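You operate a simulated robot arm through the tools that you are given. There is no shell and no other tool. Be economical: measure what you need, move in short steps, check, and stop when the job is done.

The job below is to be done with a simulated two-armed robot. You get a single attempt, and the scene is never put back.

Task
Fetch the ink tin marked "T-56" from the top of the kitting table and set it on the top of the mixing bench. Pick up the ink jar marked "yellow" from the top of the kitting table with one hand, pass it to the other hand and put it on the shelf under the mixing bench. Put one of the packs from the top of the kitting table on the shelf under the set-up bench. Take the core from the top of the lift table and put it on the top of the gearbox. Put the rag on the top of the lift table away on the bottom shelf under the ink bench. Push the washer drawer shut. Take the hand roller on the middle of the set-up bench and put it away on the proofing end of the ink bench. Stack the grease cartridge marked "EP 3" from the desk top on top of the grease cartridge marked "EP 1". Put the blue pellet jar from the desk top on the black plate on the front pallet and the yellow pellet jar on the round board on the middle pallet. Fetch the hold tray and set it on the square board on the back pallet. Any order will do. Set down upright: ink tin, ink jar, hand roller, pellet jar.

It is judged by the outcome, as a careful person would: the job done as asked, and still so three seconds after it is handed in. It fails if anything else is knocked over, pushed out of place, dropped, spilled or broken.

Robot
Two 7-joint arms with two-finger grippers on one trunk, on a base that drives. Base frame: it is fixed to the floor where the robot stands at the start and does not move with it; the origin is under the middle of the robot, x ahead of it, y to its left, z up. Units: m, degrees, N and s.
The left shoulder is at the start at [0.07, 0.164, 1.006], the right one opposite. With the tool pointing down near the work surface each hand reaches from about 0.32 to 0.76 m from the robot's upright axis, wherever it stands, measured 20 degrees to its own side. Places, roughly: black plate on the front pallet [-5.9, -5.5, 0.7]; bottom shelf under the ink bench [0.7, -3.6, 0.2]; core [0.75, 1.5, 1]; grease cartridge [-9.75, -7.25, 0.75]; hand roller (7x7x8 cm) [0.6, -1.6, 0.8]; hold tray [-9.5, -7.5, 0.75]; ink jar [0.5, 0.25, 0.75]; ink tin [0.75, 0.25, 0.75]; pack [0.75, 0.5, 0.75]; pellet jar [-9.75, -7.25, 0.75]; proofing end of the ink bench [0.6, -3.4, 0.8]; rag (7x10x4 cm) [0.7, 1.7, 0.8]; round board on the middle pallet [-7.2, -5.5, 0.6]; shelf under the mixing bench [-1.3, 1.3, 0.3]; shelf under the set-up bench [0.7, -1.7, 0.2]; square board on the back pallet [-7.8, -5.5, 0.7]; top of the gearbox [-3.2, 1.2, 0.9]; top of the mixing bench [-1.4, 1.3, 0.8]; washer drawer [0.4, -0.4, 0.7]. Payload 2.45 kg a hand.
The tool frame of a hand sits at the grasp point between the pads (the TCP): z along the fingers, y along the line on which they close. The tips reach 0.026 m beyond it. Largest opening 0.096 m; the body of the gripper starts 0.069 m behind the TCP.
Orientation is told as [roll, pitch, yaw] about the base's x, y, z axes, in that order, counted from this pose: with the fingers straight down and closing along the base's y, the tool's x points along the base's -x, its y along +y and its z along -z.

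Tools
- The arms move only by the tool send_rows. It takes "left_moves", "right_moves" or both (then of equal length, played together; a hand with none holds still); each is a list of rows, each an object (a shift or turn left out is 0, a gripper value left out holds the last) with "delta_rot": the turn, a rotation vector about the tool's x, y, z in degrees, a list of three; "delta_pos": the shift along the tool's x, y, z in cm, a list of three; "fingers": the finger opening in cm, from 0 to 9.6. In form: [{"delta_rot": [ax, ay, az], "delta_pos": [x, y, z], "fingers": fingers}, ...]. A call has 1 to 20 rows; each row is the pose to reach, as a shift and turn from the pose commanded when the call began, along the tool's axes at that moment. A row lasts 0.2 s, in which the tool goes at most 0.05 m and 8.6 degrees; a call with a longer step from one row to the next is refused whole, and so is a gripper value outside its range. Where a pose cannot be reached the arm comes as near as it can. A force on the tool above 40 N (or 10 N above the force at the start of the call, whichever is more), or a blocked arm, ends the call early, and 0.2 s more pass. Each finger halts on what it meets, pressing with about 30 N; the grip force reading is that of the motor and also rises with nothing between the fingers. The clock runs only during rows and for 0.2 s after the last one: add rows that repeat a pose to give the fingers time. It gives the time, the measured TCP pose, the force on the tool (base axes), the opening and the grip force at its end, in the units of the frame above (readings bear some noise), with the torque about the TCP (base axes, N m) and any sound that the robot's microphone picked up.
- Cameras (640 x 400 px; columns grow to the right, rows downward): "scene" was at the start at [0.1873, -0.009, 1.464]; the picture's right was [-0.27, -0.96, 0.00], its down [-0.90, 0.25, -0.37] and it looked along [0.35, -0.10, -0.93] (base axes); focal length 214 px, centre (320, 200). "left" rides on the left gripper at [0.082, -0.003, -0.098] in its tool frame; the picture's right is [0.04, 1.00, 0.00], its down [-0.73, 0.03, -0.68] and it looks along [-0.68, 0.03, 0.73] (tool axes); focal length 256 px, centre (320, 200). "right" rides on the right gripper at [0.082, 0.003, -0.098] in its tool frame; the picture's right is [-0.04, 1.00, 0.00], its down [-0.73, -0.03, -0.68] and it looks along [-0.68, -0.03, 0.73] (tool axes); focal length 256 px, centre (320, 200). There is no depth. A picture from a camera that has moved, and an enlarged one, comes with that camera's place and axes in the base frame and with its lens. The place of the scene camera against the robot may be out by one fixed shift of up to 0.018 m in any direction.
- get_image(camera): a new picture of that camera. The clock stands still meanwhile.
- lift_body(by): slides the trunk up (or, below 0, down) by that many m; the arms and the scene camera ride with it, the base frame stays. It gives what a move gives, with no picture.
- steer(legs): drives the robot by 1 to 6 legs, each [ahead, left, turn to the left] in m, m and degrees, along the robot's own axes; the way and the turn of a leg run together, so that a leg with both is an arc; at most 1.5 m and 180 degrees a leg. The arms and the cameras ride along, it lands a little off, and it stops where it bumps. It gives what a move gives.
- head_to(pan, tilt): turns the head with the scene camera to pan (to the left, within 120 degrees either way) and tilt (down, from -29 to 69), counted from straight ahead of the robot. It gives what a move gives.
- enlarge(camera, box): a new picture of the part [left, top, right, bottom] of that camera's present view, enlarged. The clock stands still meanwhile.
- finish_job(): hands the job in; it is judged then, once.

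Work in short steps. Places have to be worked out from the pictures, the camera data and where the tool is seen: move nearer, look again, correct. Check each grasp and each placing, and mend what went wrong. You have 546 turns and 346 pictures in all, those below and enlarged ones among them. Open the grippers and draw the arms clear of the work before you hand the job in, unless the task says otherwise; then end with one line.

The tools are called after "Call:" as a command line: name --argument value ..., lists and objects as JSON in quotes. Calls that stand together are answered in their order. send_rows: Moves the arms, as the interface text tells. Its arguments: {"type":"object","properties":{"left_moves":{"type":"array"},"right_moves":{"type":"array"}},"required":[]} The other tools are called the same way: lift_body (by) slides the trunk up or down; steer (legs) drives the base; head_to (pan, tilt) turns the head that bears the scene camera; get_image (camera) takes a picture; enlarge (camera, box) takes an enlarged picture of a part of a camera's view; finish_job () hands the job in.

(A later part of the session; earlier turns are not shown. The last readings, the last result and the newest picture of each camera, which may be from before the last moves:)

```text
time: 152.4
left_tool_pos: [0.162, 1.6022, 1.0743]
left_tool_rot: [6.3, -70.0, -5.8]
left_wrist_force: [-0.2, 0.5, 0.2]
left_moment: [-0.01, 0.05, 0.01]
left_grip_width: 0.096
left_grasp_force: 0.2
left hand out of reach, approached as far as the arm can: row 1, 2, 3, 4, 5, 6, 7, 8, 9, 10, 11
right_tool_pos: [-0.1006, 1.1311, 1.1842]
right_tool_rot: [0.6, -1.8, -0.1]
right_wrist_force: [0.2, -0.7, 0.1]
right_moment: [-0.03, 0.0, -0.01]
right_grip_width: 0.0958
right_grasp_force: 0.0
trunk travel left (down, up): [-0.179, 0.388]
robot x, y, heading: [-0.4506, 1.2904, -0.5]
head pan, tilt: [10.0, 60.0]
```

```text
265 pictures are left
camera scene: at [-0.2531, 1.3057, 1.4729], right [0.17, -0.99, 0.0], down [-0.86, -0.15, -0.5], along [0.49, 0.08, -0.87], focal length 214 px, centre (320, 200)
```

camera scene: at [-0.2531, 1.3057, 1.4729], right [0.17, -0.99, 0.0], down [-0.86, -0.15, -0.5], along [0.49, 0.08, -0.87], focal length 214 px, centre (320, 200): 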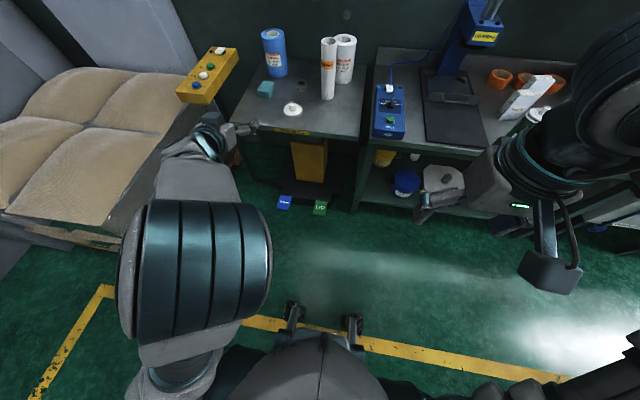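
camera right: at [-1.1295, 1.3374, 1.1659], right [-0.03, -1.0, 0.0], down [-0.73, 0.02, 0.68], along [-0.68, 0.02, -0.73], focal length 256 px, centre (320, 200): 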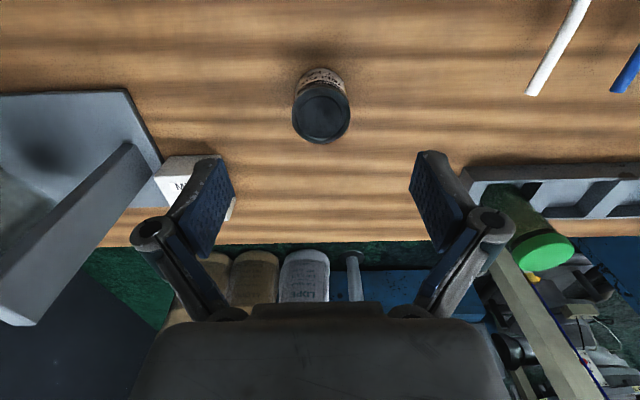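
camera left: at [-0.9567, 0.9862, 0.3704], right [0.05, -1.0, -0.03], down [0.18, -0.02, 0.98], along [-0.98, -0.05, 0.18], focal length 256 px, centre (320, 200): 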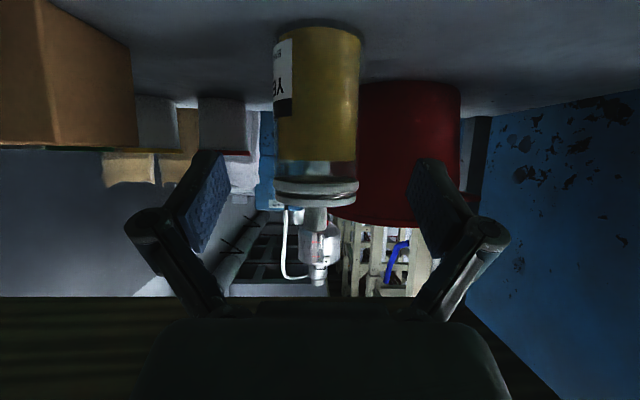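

Now yaw the tool to point right (−90°) while drawing inward.

Call:
send_rows --left_moves '[{"delta_rot": [7.7, 0, 2.8], "delta_pos": [0.5, -0.9, -1.3]}, {"delta_rot": [15.4, 0, 5.6], "delta_pos": [1, -1.8, -2.6]}, {"delta_rot": [23.1, 0, 8.4], "delta_pos": [1.5, -2.7, -3.9]}, {"delta_rot": [30.8, 0, 11.2], "delta_pos": [2, -3.6, -5.2]}, {"delta_rot": [38.5, 0, 14], "delta_pos": [2.5, -4.5, -6.5]}, {"delta_rot": [46.1, 0, 16.8], "delta_pos": [3, -5.4, -7.8]}, {"delta_rot": [53.8, 0, 19.6], "delta_pos": [3.5, -6.3, -9.1]}, {"delta_rot": [61.5, 0, 22.4], "delta_pos": [4, -7.2, -10.4]}, {"delta_rot": [69.2, 0, 25.2], "delta_pos": [4.5, -8.1, -11.7]}, {"delta_rot": [76.9, 0, 28], "delta_pos": [5, -9, -13]}, {"delta_rot": [84.6, 0, 30.8], "delta_pos": [5.1, -10, -14.1]}, {"delta_rot": [84.6, 0, 30.8], "delta_pos": [5.1, -10, -14.1]}]'

Call:
get_image --camera "scene"

```text
time: 155.0
left_tool_pos: [0.0193, 1.5043, 1.0705]
left_tool_rot: [0.4, -67.8, -90.3]
left_wrist_force: [0.1, 0.3, -0.9]
left_moment: [-0.01, 0.01, -0.01]
left_grip_width: 0.0961
left_grasp_force: 0.1
right_tool_pos: [-0.1007, 1.1311, 1.183]
right_tool_rot: [0.6, -1.7, -0.1]
right_wrist_force: [-0.5, 0.1, 0.6]
right_moment: [0.01, 0.0, -0.01]
right_grip_width: 0.0962
right_grasp_force: 0.0
trunk travel left (down, up): [-0.179, 0.388]
robot x, y, heading: [-0.4528, 1.2947, -0.3]
head pan, tilt: [10.0, 60.0]
```

```text
264 pictures are left
camera scene: at [-0.2526, 1.3061, 1.4728], right [0.17, -0.99, 0.0], down [-0.86, -0.15, -0.5], along [0.49, 0.08, -0.87], focal length 214 px, centre (320, 200)
```

scene: 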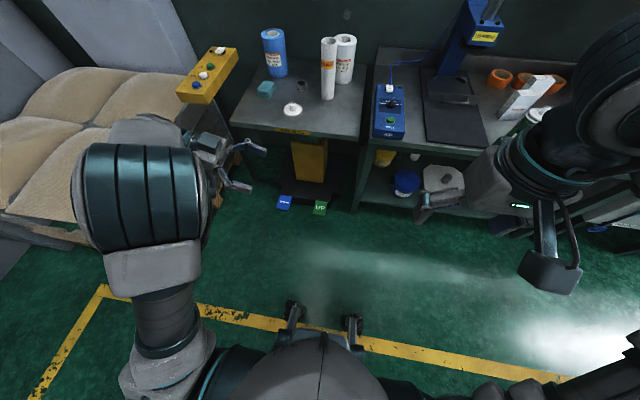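

Excellent — no reach complaints, the elbow is outward and the hand followed exactly. Now return from this pose to neutral (down).

Call:
send_rows --left_moves '[{"delta_rot": [-3.9, 3.9, -5.54]}, {"delta_rot": [-7.8, 7.8, -11.1]}, {"delta_rot": [-11.7, 11.7, -16.6], "delta_pos": [0, 0, -1]}, {"delta_rot": [-15.5, 15.5, -22.2], "delta_pos": [0, 0, -2]}, {"delta_rot": [-19.4, 19.4, -27.7], "delta_pos": [0, 0, -3]}, {"delta_rot": [-23.3, 23.3, -33.3], "delta_pos": [0, -1, -4]}, {"delta_rot": [-27.2, 27.2, -38.8], "delta_pos": [0, -2, -5]}, {"delta_rot": [-31.1, 31.1, -44.3], "delta_pos": [0, -3, -6]}, {"delta_rot": [-35, 35, -49.9], "delta_pos": [0, -4, -7]}, {"delta_rot": [-38.9, 38.9, -55.4], "delta_pos": [0, -5, -8]}, {"delta_rot": [-42.7, 42.7, -61], "delta_pos": [0, -6, -9]}, {"delta_rot": [-46.6, 46.6, -66.5], "delta_pos": [0, -7, -10]}, {"delta_rot": [-50.5, 50.5, -72.1], "delta_pos": [0, -8, -11]}, {"delta_rot": [-54.4, 54.4, -77.6], "delta_pos": [0, -9, -12]}, {"delta_rot": [-54.4, 54.4, -77.6], "delta_pos": [0, -9, -12]}]'

Call:
get_image --camera "scene"

```text
time: 158.2
left_tool_pos: [-0.036, 1.6594, 1.121]
left_tool_rot: [2.3, 0.0, 0.2]
left_wrist_force: [-0.3, 0.1, -0.5]
left_moment: [-0.02, 0.01, 0.01]
left_grip_width: 0.0962
left_grasp_force: 0.1
left hand out of reach, approached as far as the arm can: row 7, 8, 9, 10, 11, 12, 13, 14, 15
right_tool_pos: [-0.1017, 1.129, 1.1839]
right_tool_rot: [0.6, -1.8, -0.1]
right_wrist_force: [0.4, 1.2, 0.8]
right_moment: [0.0, 0.01, -0.02]
right_grip_width: 0.0961
right_grasp_force: 0.1
trunk travel left (down, up): [-0.179, 0.388]
robot x, y, heading: [-0.4502, 1.2945, -0.1]
head pan, tilt: [10.0, 60.0]
```

```text
263 pictures are left
camera scene: at [-0.2532, 1.3057, 1.4729], right [0.17, -0.99, 0.0], down [-0.86, -0.15, -0.5], along [0.49, 0.08, -0.87], focal length 214 px, centre (320, 200)
```

scene: 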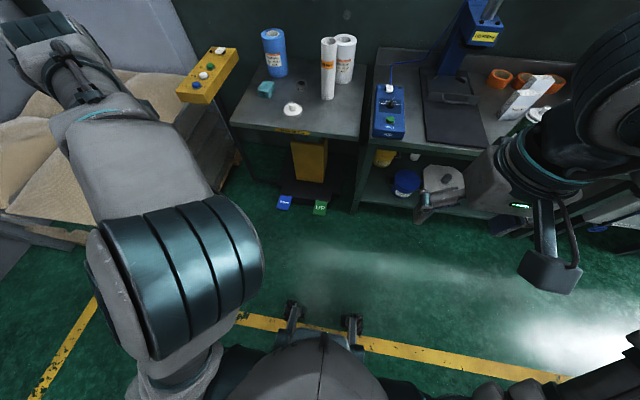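

The wrist is simply flipped 180°; the gripper is symmetric, so I will use the left hand with its roll at 180° (camera on the far side), which lets the elbow sit outward. Roll +90° twice.

Call:
send_rows --left_moves '[{"delta_rot": [0, 0, 8.5]}, {"delta_rot": [0, 0, 17]}, {"delta_rot": [0, 0, 25.5]}, {"delta_rot": [0, 0, 34]}, {"delta_rot": [0, 0, 42.5]}, {"delta_rot": [0, 0, 51]}, {"delta_rot": [0, 0, 59.5]}, {"delta_rot": [0, 0, 68]}, {"delta_rot": [0, 0, 76.5]}, {"delta_rot": [0, 0, 85]}, {"delta_rot": [0, 0, 90]}]'

Call:
send_rows --left_moves '[{"delta_rot": [0, 0, 8.5]}, {"delta_rot": [0, 0, 17]}, {"delta_rot": [0, 0, 25.5]}, {"delta_rot": [0, 0, 34]}, {"delta_rot": [0, 0, 42.5]}, {"delta_rot": [0, 0, 51]}, {"delta_rot": [0, 0, 59.5]}, {"delta_rot": [0, 0, 68]}, {"delta_rot": [0, 0, 76.5]}, {"delta_rot": [0, 0, 85]}, {"delta_rot": [0, 0, 90]}]'

Call:
get_image --camera "scene"

```text
time: 160.6
left_tool_pos: [-0.0317, 1.66, 1.1233]
left_tool_rot: [0.0, 2.2, -90.0]
left_wrist_force: [-0.3, 0.0, -0.1]
left_moment: [0.06, -0.01, -0.02]
left_grip_width: 0.0961
left_grasp_force: 0.0
right_tool_pos: [-0.1006, 1.1308, 1.184]
right_tool_rot: [0.7, -1.7, 0.0]
right_wrist_force: [0.4, 0.2, 0.8]
right_moment: [0.0, 0.0, -0.02]
right_grip_width: 0.0961
right_grasp_force: 0.1
trunk travel left (down, up): [-0.179, 0.388]
robot x, y, heading: [-0.4537, 1.294, -0.4]
head pan, tilt: [10.0, 60.0]
```

```text
time: 163.0
left_tool_pos: [0.0574, 1.6395, 1.1486]
left_tool_rot: [-3.1, 1.5, -144.8]
left_wrist_force: [0.1, 0.6, 0.4]
left_moment: [-0.03, 0.02, 0.01]
left_grip_width: 0.0962
left_grasp_force: 0.0
left hand out of reach, approached as far as the arm can: row 4, 5, 6, 7, 8, 9, 10, 11
right_tool_pos: [-0.1005, 1.131, 1.1834]
right_tool_rot: [0.5, -1.7, -0.2]
right_wrist_force: [0.2, 0.1, 0.5]
right_moment: [0.0, 0.01, -0.01]
right_grip_width: 0.0959
right_grasp_force: 0.0
trunk travel left (down, up): [-0.179, 0.388]
robot x, y, heading: [-0.4541, 1.2942, -0.4]
head pan, tilt: [10.0, 60.0]
```

```text
262 pictures are left
camera scene: at [-0.2528, 1.3066, 1.4728], right [0.17, -0.99, 0.0], down [-0.86, -0.15, -0.5], along [0.49, 0.08, -0.87], focal length 214 px, centre (320, 200)
```

scene: 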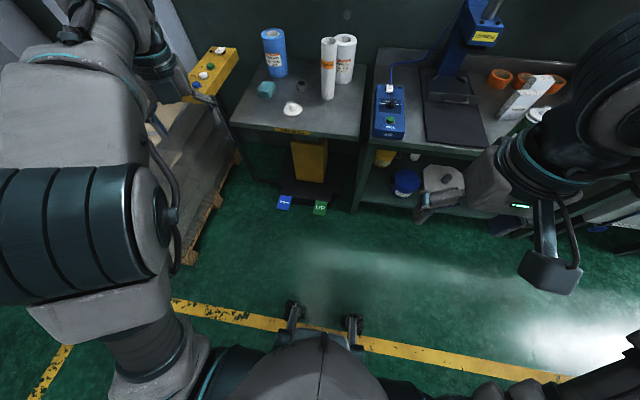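

Still limited. An effective trick before was: extend straight, turn the tool to point right, roll, then retract — that shifted the elbow outward by ~100°. I repeat it from here: extend first.

Call:
send_rows --left_moves '[{"delta_pos": [3, 2.1, 1.5]}, {"delta_pos": [6, 4.2, 3]}, {"delta_pos": [9, 6.3, 4.5]}, {"delta_pos": [12, 8.4, 6]}, {"delta_pos": [15, 10.5, 7.5]}, {"delta_pos": [18, 12.6, 9]}, {"delta_pos": [20, 14, 12]}, {"delta_pos": [20, 14, 14]}]'

Call:
get_image --camera "scene"

```text
time: 164.8
left_tool_pos: [0.2287, 1.6521, 1.008]
left_tool_rot: [-3.0, 1.7, -144.8]
left_wrist_force: [-0.2, -0.1, 0.9]
left_moment: [-0.03, -0.01, 0.03]
left_grip_width: 0.096
left_grasp_force: 0.0
left hand out of reach, approached as far as the arm can: row 5, 6, 7, 8
right_tool_pos: [-0.1007, 1.1299, 1.1834]
right_tool_rot: [0.6, -1.7, -0.1]
right_wrist_force: [0.2, -0.6, -0.1]
right_moment: [0.01, 0.0, 0.0]
right_grip_width: 0.096
right_grasp_force: 0.0
trunk travel left (down, up): [-0.179, 0.388]
robot x, y, heading: [-0.451, 1.2964, -0.2]
head pan, tilt: [10.0, 60.0]
```

```text
261 pictures are left
camera scene: at [-0.2519, 1.3051, 1.4728], right [0.17, -0.99, 0.0], down [-0.86, -0.15, -0.5], along [0.49, 0.09, -0.87], focal length 214 px, centre (320, 200)
```

scene: 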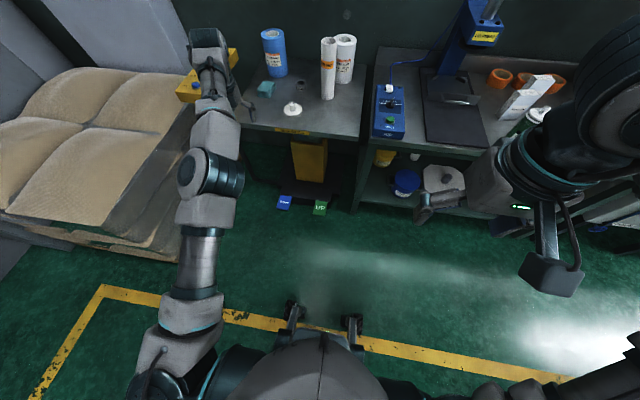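

Straight again. Now swing the tool about the arm's axis to point right.

Call:
send_rows --left_moves '[{"delta_rot": [-6.6, -4.6, 0]}, {"delta_rot": [-13.1, -9.2, 0]}, {"delta_rot": [-19.7, -13.8, 0]}, {"delta_rot": [-26.2, -18.4, 0]}, {"delta_rot": [-32.8, -23, 0]}, {"delta_rot": [-39.3, -27.5, 0]}, {"delta_rot": [-45.9, -32.1, 0]}, {"delta_rot": [-52.4, -36.7, 0]}, {"delta_rot": [-59, -41.3, 0]}, {"delta_rot": [-65.5, -45.9, 0]}, {"delta_rot": [-65.5, -45.9, 0]}]'

Call:
get_image --camera "scene"

```text
time: 167.2
left_tool_pos: [0.2191, 1.6151, 0.9861]
left_tool_rot: [68.1, -32.9, -166.2]
left_wrist_force: [-1.1, 0.0, 0.6]
left_moment: [0.04, 0.04, 0.04]
left_grip_width: 0.0958
left_grasp_force: 0.1
left hand out of reach, approached as far as the arm can: row 2, 3, 4, 5, 6, 7, 8, 9, 10, 11
right_tool_pos: [-0.1025, 1.1327, 1.1852]
right_tool_rot: [0.5, -1.8, -0.1]
right_wrist_force: [-1.1, -0.6, 0.1]
right_moment: [-0.05, -0.03, 0.02]
right_grip_width: 0.096
right_grasp_force: 0.1
trunk travel left (down, up): [-0.179, 0.388]
robot x, y, heading: [-0.4508, 1.2929, -0.2]
head pan, tilt: [10.0, 60.0]
```

```text
260 pictures are left
camera scene: at [-0.2529, 1.3093, 1.473], right [0.17, -0.99, 0.0], down [-0.86, -0.15, -0.5], along [0.49, 0.08, -0.87], focal length 214 px, centre (320, 200)
```

scene: 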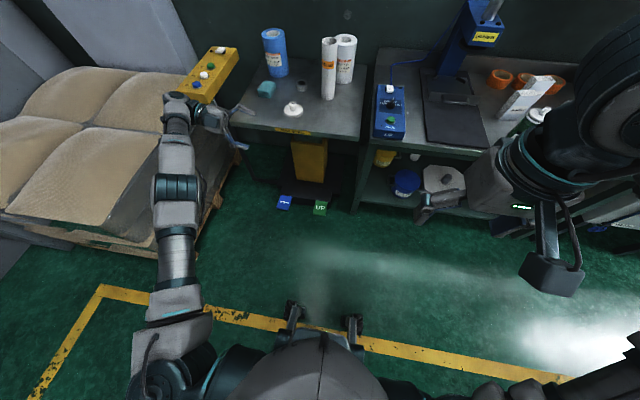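

Now pull straight back ~18 cm and look where the elbow goes.

Call:
send_rows --left_moves '[{"delta_pos": [-2.5, -1.7, 0]}, {"delta_pos": [-5, -3.5, 0]}, {"delta_pos": [-7.5, -5.2, 0]}, {"delta_pos": [-10, -7, 0]}, {"delta_pos": [-12.5, -8.7, 0]}, {"delta_pos": [-15, -10.4, 0]}, {"delta_pos": [-15, -10.4, 0]}]'

Call:
get_image --camera "scene"

```text
time: 168.8
left_tool_pos: [0.1938, 1.6137, 0.9855]
left_tool_rot: [67.8, -33.1, -165.9]
left_wrist_force: [-0.4, -0.4, 0.7]
left_moment: [-0.01, -0.01, 0.0]
left_grip_width: 0.0961
left_grasp_force: 0.0
left hand out of reach, approached as far as the arm can: row 1, 2, 3, 4, 5, 6, 7
right_tool_pos: [-0.1018, 1.131, 1.1842]
right_tool_rot: [0.5, -1.7, -0.1]
right_wrist_force: [0.0, 0.2, 0.1]
right_moment: [0.02, 0.0, 0.0]
right_grip_width: 0.096
right_grasp_force: 0.0
trunk travel left (down, up): [-0.179, 0.388]
robot x, y, heading: [-0.4537, 1.2937, -0.4]
head pan, tilt: [10.0, 60.0]
```

```text
259 pictures are left
camera scene: at [-0.2517, 1.3074, 1.4727], right [0.17, -0.99, 0.0], down [-0.86, -0.15, -0.5], along [0.49, 0.08, -0.87], focal length 214 px, centre (320, 200)
```

scene: 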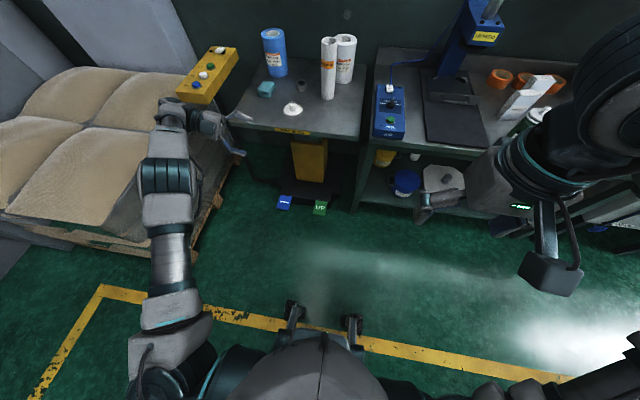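

Stuck by roll again; now try rolling the tool −60° while retracting.

Call:
send_rows --left_moves '[{"delta_rot": [0, 0, -8.5]}, {"delta_rot": [0, 0, -17]}, {"delta_rot": [0, 0, -25.5]}, {"delta_rot": [0, 0, -34]}, {"delta_rot": [0, 0, -42.5]}, {"delta_rot": [0, 0, -51], "delta_pos": [-1, -0.7, 0]}, {"delta_rot": [0, 0, -58], "delta_pos": [-3, -2, 0]}, {"delta_rot": [0, 0, -60], "delta_pos": [-5.5, -3.8, 0]}, {"delta_rot": [0, 0, -60], "delta_pos": [-8, -5.6, 0]}, {"delta_rot": [0, 0, -60], "delta_pos": [-11, -7.7, 0]}, {"delta_rot": [0, 0, -60], "delta_pos": [-13, -9.2, 0]}, {"delta_rot": [0, 0, -60], "delta_pos": [-13, -9.2, 0]}]'

Call:
get_image --camera "scene"

```text
time: 171.4
left_tool_pos: [0.0311, 1.6084, 0.9802]
left_tool_rot: [-14.9, -70.9, -72.8]
left_wrist_force: [0.0, -0.2, -0.3]
left_moment: [0.0, -0.01, 0.03]
left_grip_width: 0.0962
left_grasp_force: 0.1
right_tool_pos: [-0.101, 1.1313, 1.1837]
right_tool_rot: [0.5, -1.5, -0.1]
right_wrist_force: [0.5, 1.0, 0.0]
right_moment: [0.02, -0.01, 0.01]
right_grip_width: 0.096
right_grasp_force: 0.0
trunk travel left (down, up): [-0.179, 0.388]
robot x, y, heading: [-0.4536, 1.2954, -0.3]
head pan, tilt: [10.0, 60.0]
```

```text
258 pictures are left
camera scene: at [-0.2521, 1.3072, 1.4727], right [0.17, -0.99, 0.0], down [-0.86, -0.15, -0.5], along [0.49, 0.08, -0.87], focal length 214 px, centre (320, 200)
```

scene: 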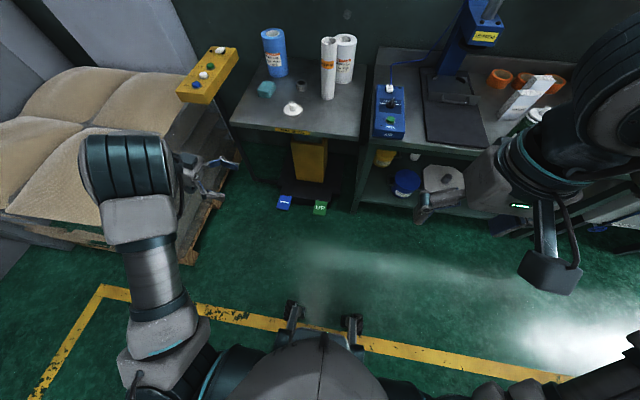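

It moved exactly as asked. Since nothing left strictly needs the left hand in its old posture, I park it out of the way, higher and to the left, and work mainly with the right hand.

Call:
send_rows --left_moves '[{"delta_pos": [-2.6, -1.7, -2.7]}, {"delta_pos": [-5.2, -3.3, -5.3]}, {"delta_pos": [-7.8, -5, -8]}, {"delta_pos": [-10.4, -6.7, -10.7]}, {"delta_pos": [-13, -8.3, -13.3]}, {"delta_pos": [-15.5, -10, -16]}, {"delta_pos": [-15.5, -10, -16]}]'

Call:
get_image --camera "scene"

```text
time: 173.0
left_tool_pos: [0.0034, 1.6923, 1.1262]
left_tool_rot: [-14.9, -71.1, -72.7]
left_wrist_force: [1.1, 0.7, 0.9]
left_moment: [0.0, 0.0, -0.01]
left_grip_width: 0.096
left_grasp_force: 0.1
left hand out of reach, approached as far as the arm can: row 4, 5, 6, 7
right_tool_pos: [-0.1013, 1.1326, 1.1831]
right_tool_rot: [0.5, -1.6, -0.2]
right_wrist_force: [0.0, 0.4, -1.3]
right_moment: [0.02, 0.03, 0.02]
right_grip_width: 0.0961
right_grasp_force: 0.0
trunk travel left (down, up): [-0.179, 0.388]
robot x, y, heading: [-0.4523, 1.2939, -0.1]
head pan, tilt: [10.0, 60.0]
```

```text
257 pictures are left
camera scene: at [-0.2529, 1.3082, 1.4728], right [0.17, -0.99, 0.0], down [-0.86, -0.15, -0.5], along [0.49, 0.08, -0.87], focal length 214 px, centre (320, 200)
```

scene: 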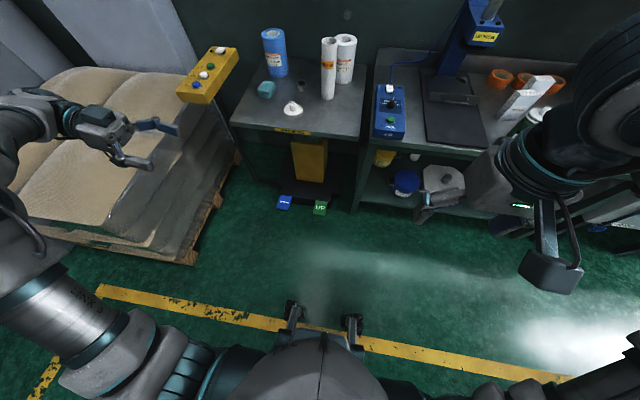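

Now the elbow really is outward. From here try turning the tool to neutral again.

Call:
send_rows --left_moves '[{"delta_rot": [-3.9, 3.9, -5.54]}, {"delta_rot": [-7.8, 7.8, -11.1]}, {"delta_rot": [-11.7, 11.7, -16.6]}, {"delta_rot": [-15.5, 15.5, -22.2]}, {"delta_rot": [-19.4, 19.4, -27.7]}, {"delta_rot": [-23.3, 23.3, -33.3]}, {"delta_rot": [-27.2, 27.2, -38.8]}, {"delta_rot": [-31.1, 31.1, -44.3]}, {"delta_rot": [-35, 35, -49.9]}, {"delta_rot": [-38.9, 38.9, -55.4]}, {"delta_rot": [-42.7, 42.7, -61]}, {"delta_rot": [-46.6, 46.6, -66.5]}, {"delta_rot": [-50.5, 50.5, -72.1]}, {"delta_rot": [-54.4, 54.4, -77.6]}, {"delta_rot": [-54.4, 54.4, -77.6]}]'

Call:
get_image --camera "scene"

```text
time: 176.2
left_tool_pos: [0.0078, 1.6918, 1.1275]
left_tool_rot: [-1.4, 4.8, 3.2]
left_wrist_force: [0.8, -0.4, -0.7]
left_moment: [0.01, -0.01, 0.0]
left_grip_width: 0.0959
left_grasp_force: 0.0
right_tool_pos: [-0.1027, 1.1303, 1.1848]
right_tool_rot: [0.5, -1.9, -0.1]
right_wrist_force: [-0.2, 0.5, 0.1]
right_moment: [-0.02, -0.02, 0.02]
right_grip_width: 0.0958
right_grasp_force: 0.1
trunk travel left (down, up): [-0.179, 0.388]
robot x, y, heading: [-0.4518, 1.2919, -0.3]
head pan, tilt: [10.0, 60.0]
```

```text
256 pictures are left
camera scene: at [-0.2528, 1.306, 1.4729], right [0.17, -0.99, 0.0], down [-0.86, -0.15, -0.5], along [0.49, 0.08, -0.87], focal length 214 px, centre (320, 200)
```

scene: 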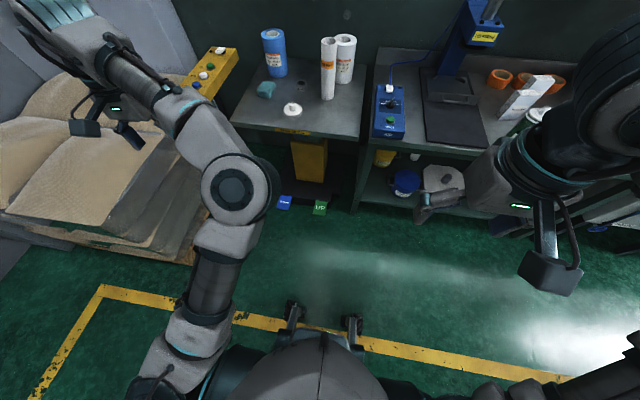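

The elbow swings inward again in that orientation, so I return the left hand to the right-pointing parked pose (elbow outward, out of view) and go on with the right hand.

Call:
send_rows --left_moves '[{"delta_rot": [3.9, -3.9, 5.54]}, {"delta_rot": [7.8, -7.8, 11.1]}, {"delta_rot": [11.7, -11.7, 16.6]}, {"delta_rot": [15.5, -15.5, 22.2]}, {"delta_rot": [19.4, -19.4, 27.7]}, {"delta_rot": [23.3, -23.3, 33.3]}, {"delta_rot": [27.2, -27.2, 38.8]}, {"delta_rot": [31.1, -31.1, 44.3]}, {"delta_rot": [35, -35, 49.9]}, {"delta_rot": [38.9, -38.9, 55.4]}, {"delta_rot": [42.7, -42.7, 61]}, {"delta_rot": [46.6, -46.6, 66.5]}, {"delta_rot": [50.5, -50.5, 72.1]}, {"delta_rot": [54.4, -54.4, 77.6]}, {"delta_rot": [54.4, -54.4, 77.6]}]'

Call:
send_rows --left_moves '[{"delta_pos": [-3, -2, -2]}, {"delta_pos": [-6, -4, -4]}, {"delta_pos": [-9, -6, -6]}, {"delta_pos": [-12, -8, -6]}, {"delta_pos": [-12, -8, -6]}]'

Call:
get_image --camera "scene"

```text
time: 179.4
left_tool_pos: [0.0081, 1.6924, 1.1259]
left_tool_rot: [-14.3, -71.0, -73.2]
left_wrist_force: [0.1, -0.1, -0.2]
left_moment: [0.01, 0.0, -0.05]
left_grip_width: 0.0962
left_grasp_force: 0.1
right_tool_pos: [-0.1017, 1.133, 1.1839]
right_tool_rot: [0.4, -1.7, -0.1]
right_wrist_force: [0.2, -0.3, 0.0]
right_moment: [-0.04, 0.01, 0.01]
right_grip_width: 0.0962
right_grasp_force: 0.1
trunk travel left (down, up): [-0.179, 0.388]
robot x, y, heading: [-0.4531, 1.2932, -0.2]
head pan, tilt: [10.0, 60.0]
```

```text
time: 180.6
left_tool_pos: [0.01, 1.6772, 1.1387]
left_tool_rot: [-14.7, -70.9, -72.7]
left_wrist_force: [-0.7, 0.2, 0.1]
left_moment: [0.02, -0.01, 0.01]
left_grip_width: 0.0961
left_grasp_force: 0.1
left hand out of reach, approached as far as the arm can: row 1, 2, 3, 4, 5
right_tool_pos: [-0.1007, 1.1317, 1.1849]
right_tool_rot: [0.4, -1.7, -0.2]
right_wrist_force: [0.2, 0.1, -0.4]
right_moment: [-0.02, 0.01, -0.02]
right_grip_width: 0.0962
right_grasp_force: 0.0
trunk travel left (down, up): [-0.179, 0.388]
robot x, y, heading: [-0.4552, 1.2942, -0.3]
head pan, tilt: [10.0, 60.0]
```

```text
255 pictures are left
camera scene: at [-0.2531, 1.3081, 1.4728], right [0.17, -0.99, 0.0], down [-0.86, -0.15, -0.5], along [0.49, 0.08, -0.87], focal length 214 px, centre (320, 200)
```

scene: 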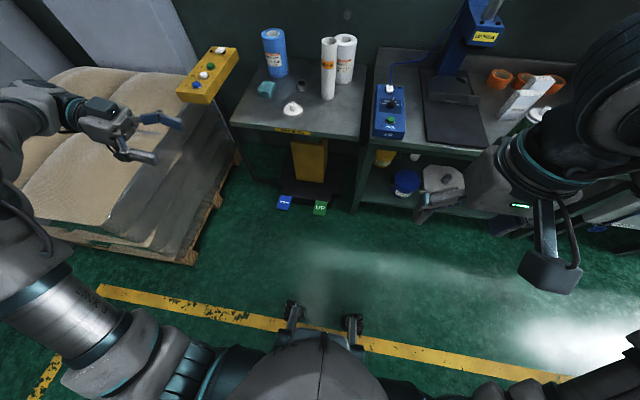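

The left hand is parked high on the left. Now I drive to the lift table so the core is within the right hand's reach; pendant top is ~0.91, below the left hand.

Call:
steer --legs '[[0, 0.25, 0], [0.53, 0, 0]]'

Call:
get_image --camera "scene"

Call:
get_image --camera "right"

```text
time: 185.1
left_tool_pos: [0.5208, 1.9266, 1.1448]
left_tool_rot: [-13.9, -70.3, -72.2]
left_wrist_force: [0.8, -0.7, 0.1]
left_moment: [0.07, -0.04, -0.01]
left_grip_width: 0.096
left_grasp_force: 0.0
right_tool_pos: [0.4227, 1.3782, 1.1813]
right_tool_rot: [1.3, -1.8, 1.1]
right_wrist_force: [-0.4, -1.6, 0.6]
right_moment: [0.06, 0.03, -0.05]
right_grip_width: 0.0958
right_grasp_force: 0.1
trunk travel left (down, up): [-0.179, 0.388]
robot x, y, heading: [0.0674, 1.544, 1.2]
head pan, tilt: [10.0, 60.0]
```

```text
254 pictures are left
camera scene: at [0.266, 1.5518, 1.4731], right [0.19, -0.98, -0.01], down [-0.85, -0.16, -0.5], along [0.49, 0.1, -0.87], focal length 214 px, centre (320, 200)
```

scene: 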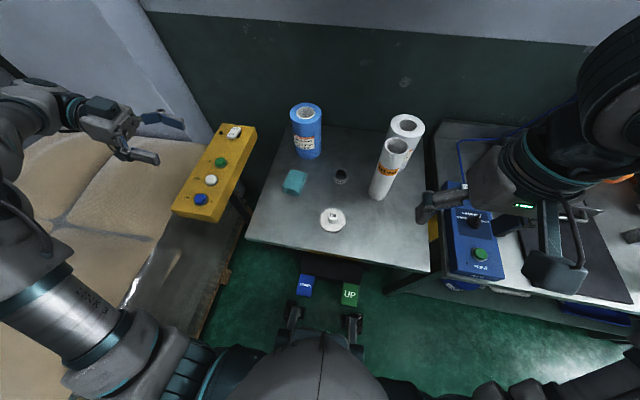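

```text
253 pictures are left
camera right: at [0.3384, 1.3777, 1.277], right [0.02, 1.0, 0.02], down [0.71, -0.03, 0.7], along [0.7, 0.0, -0.71], focal length 256 px, centre (320, 200)
```

right: 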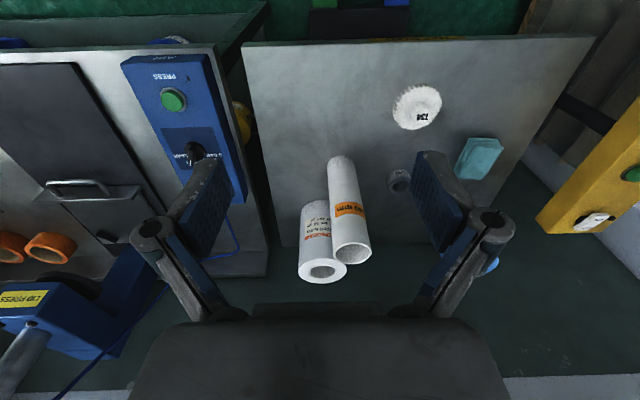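

Triangulated: tube centre ≈(0.712,1.43), top 1.035, Ø≈7 cm. I raise the trunk 8 cm and bring the right hand above it.

Call:
lift_body --by 0.08

Call:
send_rows --right_moves '[{"delta_pos": [-4, 0.7, 1.3]}, {"delta_pos": [-8, 1.3, 2.7]}, {"delta_pos": [-12, 2, 4]}, {"delta_pos": [-16, 2.6, 5.3]}, {"delta_pos": [-20, 3.3, 6.7]}, {"delta_pos": [-24, 4, 8]}, {"delta_pos": [-28.9, 4.6, 10]}, {"delta_pos": [-28.9, 4.6, 13]}, {"delta_pos": [-28.9, 4.6, 13]}]'

Call:
get_image --camera "right"

Call:
get_image --camera "scene"

```text
time: 186.2
left_tool_pos: [0.5045, 1.9366, 1.2379]
left_tool_rot: [-7.0, -71.3, -78.4]
left_wrist_force: [-0.1, -0.1, -0.7]
left_moment: [0.01, 0.02, 0.0]
left_grip_width: 0.0959
left_grasp_force: 0.1
right_tool_pos: [0.421, 1.3906, 1.2653]
right_tool_rot: [0.7, -1.7, 1.1]
right_wrist_force: [-0.9, -0.7, -0.6]
right_moment: [-0.01, 0.03, 0.0]
right_grip_width: 0.096
right_grasp_force: 0.0
trunk travel left (down, up): [-0.259, 0.308]
robot x, y, heading: [0.0691, 1.5519, 1.0]
head pan, tilt: [10.0, 60.0]
```

```text
refused: row 7 steps farther than a row can; nothing moved
```

```text
252 pictures are left
camera right: at [0.3367, 1.3894, 1.3585], right [0.02, 1.0, 0.01], down [0.71, -0.02, 0.7], along [0.7, 0.0, -0.71], focal length 256 px, centre (320, 200)
```

right: 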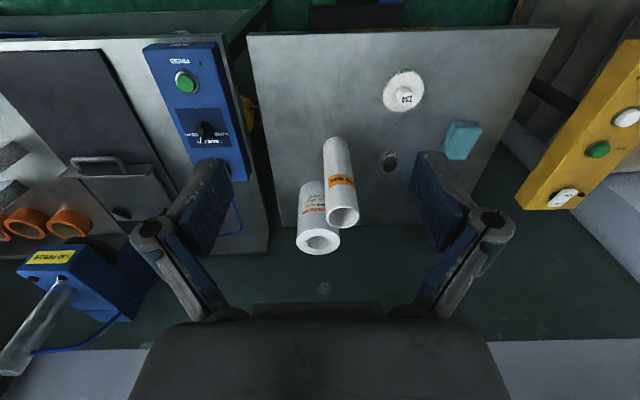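

```text
251 pictures are left
camera scene: at [0.1998, 1.5608, 1.5584], right [0.19, -0.98, 0.0], down [-0.85, -0.17, -0.5], along [0.49, 0.1, -0.87], focal length 214 px, centre (320, 200)
```

scene: 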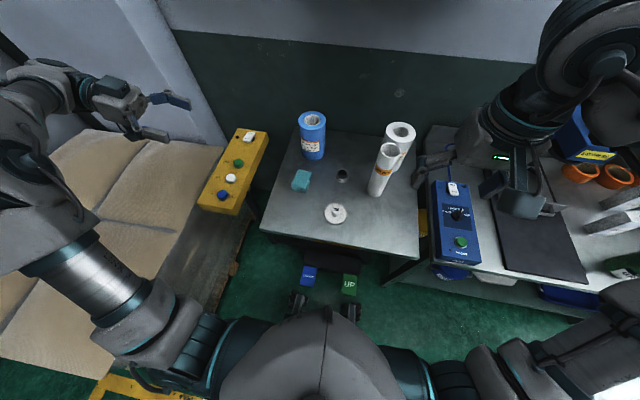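

Resending with smaller steps from the present readings.

Call:
send_rows --right_moves '[{"delta_pos": [-4, 0.5, 1.5]}, {"delta_pos": [-8, 1, 3]}, {"delta_pos": [-12, 1.5, 4.5]}, {"delta_pos": [-16, 2, 6]}, {"delta_pos": [-20, 2.5, 7.5]}, {"delta_pos": [-24, 3, 9]}, {"delta_pos": [-27, 3.3, 11]}, {"delta_pos": [-29.1, 3.5, 13]}, {"delta_pos": [-29.1, 3.5, 14.5]}, {"delta_pos": [-29.1, 3.5, 14.5]}]'

Call:
get_image --camera "right"

```text
time: 188.4
left_tool_pos: [0.5031, 1.9358, 1.2388]
left_tool_rot: [-6.4, -71.1, -78.7]
left_wrist_force: [0.9, -0.2, 0.2]
left_moment: [0.02, 0.0, 0.05]
left_grip_width: 0.096
left_grasp_force: 0.0
right_tool_pos: [0.7176, 1.433, 1.1258]
right_tool_rot: [0.7, -1.9, 1.2]
right_wrist_force: [0.5, 0.3, -0.7]
right_moment: [0.01, 0.03, -0.02]
right_grip_width: 0.0959
right_grasp_force: 0.1
trunk travel left (down, up): [-0.259, 0.308]
robot x, y, heading: [0.0682, 1.5435, 0.9]
head pan, tilt: [10.0, 60.0]
```

```text
250 pictures are left
camera right: at [0.632, 1.4325, 1.2211], right [0.02, 1.0, 0.01], down [0.71, -0.02, 0.7], along [0.7, 0.0, -0.71], focal length 256 px, centre (320, 200)
```

right: 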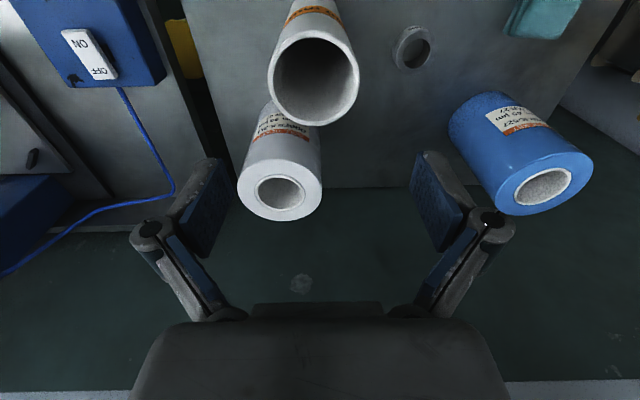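

Tube rim centre is at (0.696,1.4295). Correct by −2.1 cm in x, −0.3 cm in y, descend to z≈0.99 and close.

Call:
send_rows --right_moves '[{"delta_pos": [2.1, -0.3, 0]}, {"delta_pos": [2.1, -0.3, 3]}, {"delta_pos": [2.1, -0.3, 6]}]'

Call:
get_image --camera "right"

```text
time: 189.2
left_tool_pos: [0.505, 1.9382, 1.238]
left_tool_rot: [-6.8, -71.3, -78.6]
left_wrist_force: [-0.2, -0.5, 0.4]
left_moment: [-0.01, -0.02, -0.01]
left_grip_width: 0.096
left_grasp_force: 0.0
right_tool_pos: [0.6966, 1.4321, 1.0663]
right_tool_rot: [0.6, -1.8, 1.1]
right_wrist_force: [-0.3, -0.4, 0.3]
right_moment: [0.0, -0.05, 0.03]
right_grip_width: 0.0959
right_grasp_force: 0.1
trunk travel left (down, up): [-0.259, 0.308]
robot x, y, heading: [0.0687, 1.5451, 1.0]
head pan, tilt: [10.0, 60.0]
```

```text
249 pictures are left
camera right: at [0.6118, 1.4323, 1.1613], right [0.02, 1.0, 0.01], down [0.71, -0.02, 0.7], along [0.7, -0.01, -0.71], focal length 256 px, centre (320, 200)
```

right: 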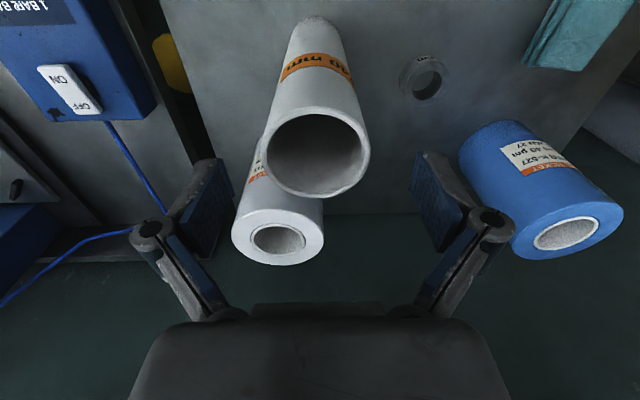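

Centred. Descend 7.5 cm and grip.

Call:
send_rows --right_moves '[{"delta_pos": [0, -0.2, 2.5]}, {"delta_pos": [0, -0.2, 5]}, {"delta_pos": [0, -0.2, 7.5]}, {"delta_pos": [0, -0.2, 7.5], "fingers": 4}, {"delta_pos": [0, -0.2, 7.5]}, {"delta_pos": [0, -0.2, 7.5]}, {"delta_pos": [0, -0.2, 7.5]}]'

Call:
get_image --camera "right"

```text
time: 190.8
left_tool_pos: [0.5016, 1.9362, 1.239]
left_tool_rot: [-6.5, -71.3, -79.1]
left_wrist_force: [0.0, -0.1, -0.2]
left_moment: [0.01, 0.0, 0.0]
left_grip_width: 0.096
left_grasp_force: 0.0
right_tool_pos: [0.7007, 1.4325, 0.9951]
right_tool_rot: [0.6, -2.2, 1.2]
right_wrist_force: [4.5, 2.0, 19.7]
right_moment: [0.05, -0.33, 0.0]
right_grip_width: 0.0677
right_grasp_force: 30.3
trunk travel left (down, up): [-0.259, 0.308]
robot x, y, heading: [0.0718, 1.5454, 1.4]
head pan, tilt: [10.0, 60.0]
```

```text
248 pictures are left
camera right: at [0.6151, 1.431, 1.0892], right [0.02, 1.0, 0.01], down [0.71, -0.02, 0.7], along [0.7, 0.0, -0.71], focal length 256 px, centre (320, 200)
```

right: 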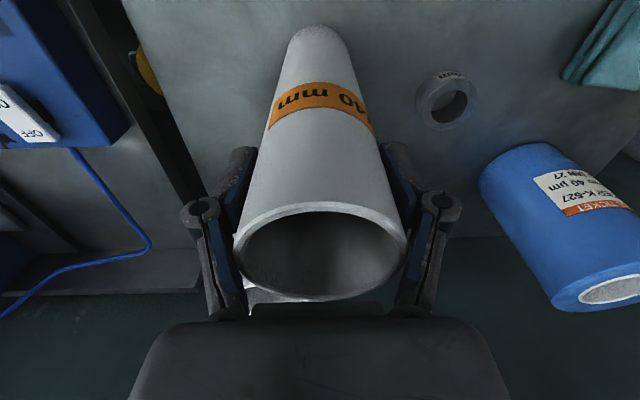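

The core is gripped. I lift it 11 cm, draw it in, and drive around the right end of the mixing bench toward the gearbox.

Call:
send_rows --right_moves '[{"delta_pos": [0, 0, -3]}, {"delta_pos": [0, 0, -6]}, {"delta_pos": [0, 0, -9]}, {"delta_pos": [0, 0, -12]}, {"delta_pos": [4, 0, -14]}, {"delta_pos": [8, 0, -16]}, {"delta_pos": [12, 0, -17]}, {"delta_pos": [16, -1, -17]}, {"delta_pos": [20, -2, -17]}, {"delta_pos": [22, -3, -17]}, {"delta_pos": [22, -3, -17]}]'

Call:
steer --legs '[[-0.53, -0.1, -1.2], [0, 0, 90], [1.15, 0, 0]]'

Call:
get_image --camera "right"

Call:
head_to --pan 60 --tilt 30

Call:
get_image --camera "scene"

```text
time: 193.2
left_tool_pos: [0.5038, 1.9333, 1.2386]
left_tool_rot: [-6.7, -71.2, -78.6]
left_wrist_force: [0.3, -0.3, -0.3]
left_moment: [-0.01, -0.03, 0.01]
left_grip_width: 0.096
left_grasp_force: 0.1
right_tool_pos: [0.4763, 1.3907, 1.1576]
right_tool_rot: [0.7, -1.8, 1.0]
right_wrist_force: [0.5, -0.6, -2.2]
right_moment: [-0.02, -0.02, 0.0]
right_grip_width: 0.0634
right_grasp_force: 30.0
trunk travel left (down, up): [-0.259, 0.308]
robot x, y, heading: [0.0727, 1.5498, 1.2]
head pan, tilt: [10.0, 60.0]
```

```text
time: 205.7
left_tool_pos: [-0.9184, 2.9897, 1.2383]
left_tool_rot: [-6.4, -71.1, 12.8]
left_wrist_force: [-0.1, -0.1, 0.4]
left_moment: [0.01, 0.0, 0.01]
left_grip_width: 0.0962
left_grasp_force: 0.1
right_tool_pos: [-0.3737, 2.978, 1.1568]
right_tool_rot: [0.7, -1.9, 92.6]
right_wrist_force: [-0.2, -0.3, -3.2]
right_moment: [-0.02, -0.03, -0.03]
right_grip_width: 0.0632
right_grasp_force: 30.5
trunk travel left (down, up): [-0.259, 0.308]
robot x, y, heading: [-0.519, 2.5674, 92.6]
head pan, tilt: [10.0, 60.0]
```

```text
247 pictures are left
camera right: at [-0.3724, 2.8923, 1.2515], right [-1.0, -0.01, 0.01], down [0.0, 0.71, 0.7], along [-0.02, 0.7, -0.71], focal length 256 px, centre (320, 200)
```

right: 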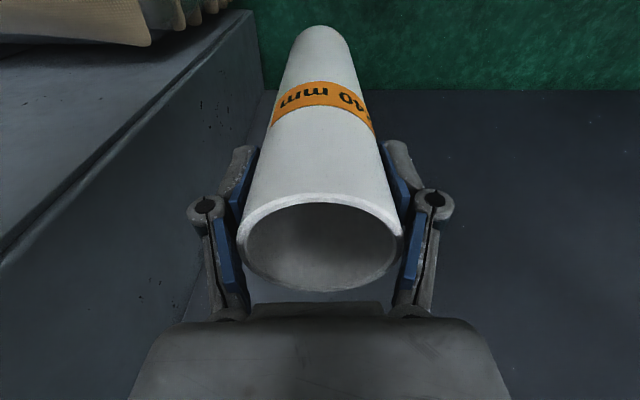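

```text
time: 206.8
left_tool_pos: [-0.9206, 2.9861, 1.2407]
left_tool_rot: [-6.0, -71.3, 12.4]
left_wrist_force: [0.1, 0.2, -0.2]
left_moment: [-0.01, -0.05, 0.01]
left_grip_width: 0.0961
left_grasp_force: 0.0
right_tool_pos: [-0.3762, 2.9738, 1.1585]
right_tool_rot: [0.7, -2.0, 92.8]
right_wrist_force: [0.1, 0.7, -2.2]
right_moment: [0.02, 0.0, -0.01]
right_grip_width: 0.0631
right_grasp_force: 29.6
trunk travel left (down, up): [-0.259, 0.308]
robot x, y, heading: [-0.5223, 2.5651, 92.7]
head pan, tilt: [60.0, 30.0]
```

```text
246 pictures are left
camera scene: at [-0.5969, 2.6708, 1.6006], right [0.46, 0.89, 0.0], down [0.45, -0.23, -0.86], along [-0.77, 0.4, -0.5], focal length 214 px, centre (320, 200)
```

scene: 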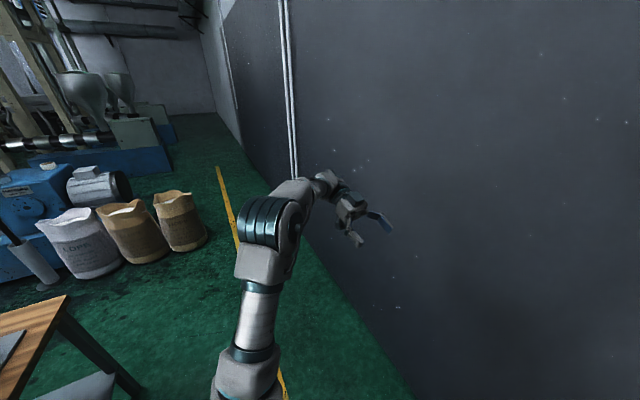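

The wall is at y≈3.5, room enough. Turn to face −x, drive 1.4 m and look at the gearbox.

Call:
steer --legs '[[0, 0, 87.3], [1.45, 0, 0]]'

Call:
head_to --pan 50 --tilt 30

Call:
get_image --camera "scene"

```text
time: 217.7
left_tool_pos: [-2.4017, 2.2076, 1.2396]
left_tool_rot: [-6.0, -71.3, 98.8]
left_wrist_force: [0.7, 0.1, 0.3]
left_moment: [-0.06, 0.01, 0.02]
left_grip_width: 0.0957
left_grasp_force: 0.1
right_tool_pos: [-2.3562, 2.7506, 1.1583]
right_tool_rot: [0.7, -2.1, 179.2]
right_wrist_force: [-0.5, 0.7, -3.4]
right_moment: [-0.03, 0.01, 0.01]
right_grip_width: 0.063
right_grasp_force: 30.0
trunk travel left (down, up): [-0.259, 0.308]
robot x, y, heading: [-1.9564, 2.5862, 179.0]
head pan, tilt: [60.0, 30.0]
```

```text
time: 218.4
left_tool_pos: [-2.3988, 2.2081, 1.2417]
left_tool_rot: [-5.5, -71.3, 98.3]
left_wrist_force: [-0.4, -0.1, -0.2]
left_moment: [-0.01, 0.01, -0.05]
left_grip_width: 0.0961
left_grasp_force: 0.1
right_tool_pos: [-2.3513, 2.7503, 1.1602]
right_tool_rot: [0.7, -2.1, 179.2]
right_wrist_force: [-0.1, -0.4, -2.9]
right_moment: [0.03, 0.0, 0.01]
right_grip_width: 0.063
right_grasp_force: 29.7
trunk travel left (down, up): [-0.259, 0.308]
robot x, y, heading: [-1.9542, 2.5814, 179.2]
head pan, tilt: [50.0, 30.0]
```

```text
245 pictures are left
camera scene: at [-2.0699, 2.5166, 1.6006], right [-0.76, 0.65, 0.0], down [0.33, 0.38, -0.86], along [-0.56, -0.65, -0.5], focal length 214 px, centre (320, 200)
```

scene: 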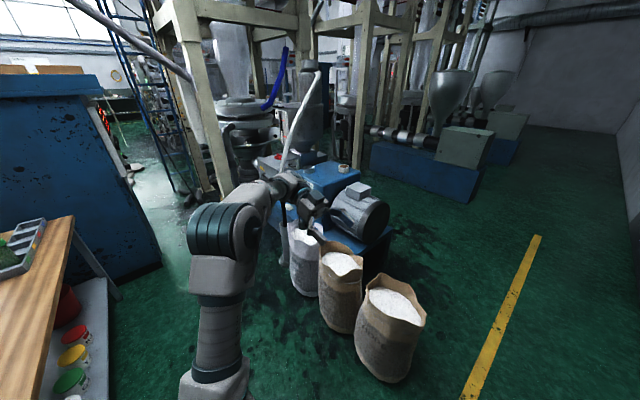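

The gearbox (blue, top near (-3.14,1.4)) is fronted by sacks on this side; the far side (−x) looks open. I drive around to there along y≈2.6 and look.

Call:
steer --legs '[[1.5, 0, 0], [0.5, 0, 0], [0, 0, 91]]'

Call:
head_to --pan 15 --tilt 30

Call:
get_image --camera "scene"

```text
time: 221.8
left_tool_pos: [-2.8907, 2.2023, 1.2433]
left_tool_rot: [-4.2, -71.8, 97.3]
left_wrist_force: [0.3, 0.1, -0.9]
left_moment: [0.07, -0.01, -0.04]
left_grip_width: 0.0962
left_grasp_force: 0.1
right_tool_pos: [-2.8483, 2.7458, 1.1644]
right_tool_rot: [0.3, -2.7, 179.7]
right_wrist_force: [-0.8, -0.4, -4.1]
right_moment: [0.0, -0.08, 0.0]
right_grip_width: 0.0631
right_grasp_force: 29.9
trunk travel left (down, up): [-0.259, 0.308]
robot x, y, heading: [-2.4544, 2.5926, 179.1]
head pan, tilt: [50.0, 30.0]
stopped in leg 1: the robot was blocked; the commanded pose is now the measured one
```

```text
time: 222.8
left_tool_pos: [-2.8874, 2.2083, 1.2484]
left_tool_rot: [-3.1, -71.5, 96.2]
left_wrist_force: [-0.3, 0.5, -0.1]
left_moment: [-0.07, 0.0, 0.02]
left_grip_width: 0.0961
left_grasp_force: 0.0
right_tool_pos: [-2.8457, 2.753, 1.1656]
right_tool_rot: [0.6, -3.0, 179.5]
right_wrist_force: [0.7, 0.7, -2.2]
right_moment: [0.01, -0.02, -0.02]
right_grip_width: 0.063
right_grasp_force: 30.2
trunk travel left (down, up): [-0.259, 0.308]
robot x, y, heading: [-2.4612, 2.5935, 179.3]
head pan, tilt: [15.0, 30.0]
```

```text
244 pictures are left
camera scene: at [-2.5996, 2.5677, 1.6011], right [-0.25, 0.97, 0.0], down [0.49, 0.13, -0.87], along [-0.84, -0.21, -0.5], focal length 214 px, centre (320, 200)
```

scene: 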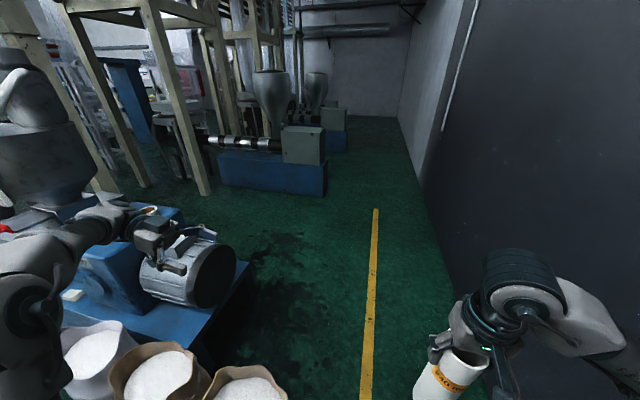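

I was stopped by the outermost sack. I back off, shift 0.24 m to the right, and go on.

Call:
steer --legs '[[-0.12, 0, 0], [0, -0.24, 0]]'

Call:
head_to --pan 20 --tilt 55

Call:
get_image --camera "scene"

```text
time: 225.4
left_tool_pos: [-2.7669, 2.4507, 1.2453]
left_tool_rot: [-3.5, -71.5, 96.4]
left_wrist_force: [-0.5, 0.7, -0.2]
left_moment: [-0.01, -0.02, -0.05]
left_grip_width: 0.0959
left_grasp_force: 0.0
right_tool_pos: [-2.7214, 2.9953, 1.1644]
right_tool_rot: [0.6, -2.9, 179.4]
right_wrist_force: [0.3, -0.3, -2.0]
right_moment: [-0.01, -0.01, 0.02]
right_grip_width: 0.0634
right_grasp_force: 29.8
trunk travel left (down, up): [-0.259, 0.308]
robot x, y, heading: [-2.3332, 2.8272, 179.2]
head pan, tilt: [15.0, 30.0]
```

```text
time: 226.3
left_tool_pos: [-2.7634, 2.45, 1.248]
left_tool_rot: [-3.0, -71.5, 95.9]
left_wrist_force: [0.2, 0.4, -0.3]
left_moment: [-0.01, 0.0, -0.03]
left_grip_width: 0.0958
left_grasp_force: 0.0
right_tool_pos: [-2.7186, 2.9933, 1.1666]
right_tool_rot: [0.6, -3.1, 179.3]
right_wrist_force: [0.0, 0.5, -3.8]
right_moment: [0.01, 0.02, 0.03]
right_grip_width: 0.063
right_grasp_force: 29.7
trunk travel left (down, up): [-0.259, 0.308]
robot x, y, heading: [-2.338, 2.8255, 179.1]
head pan, tilt: [20.0, 55.0]
```

```text
243 pictures are left
camera scene: at [-2.4586, 2.8087, 1.5647], right [-0.33, 0.95, 0.0], down [0.78, 0.27, -0.57], along [-0.54, -0.19, -0.82], focal length 214 px, centre (320, 200)
```

scene: 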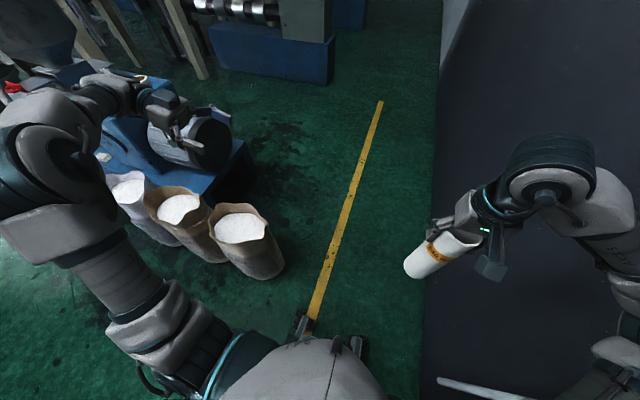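

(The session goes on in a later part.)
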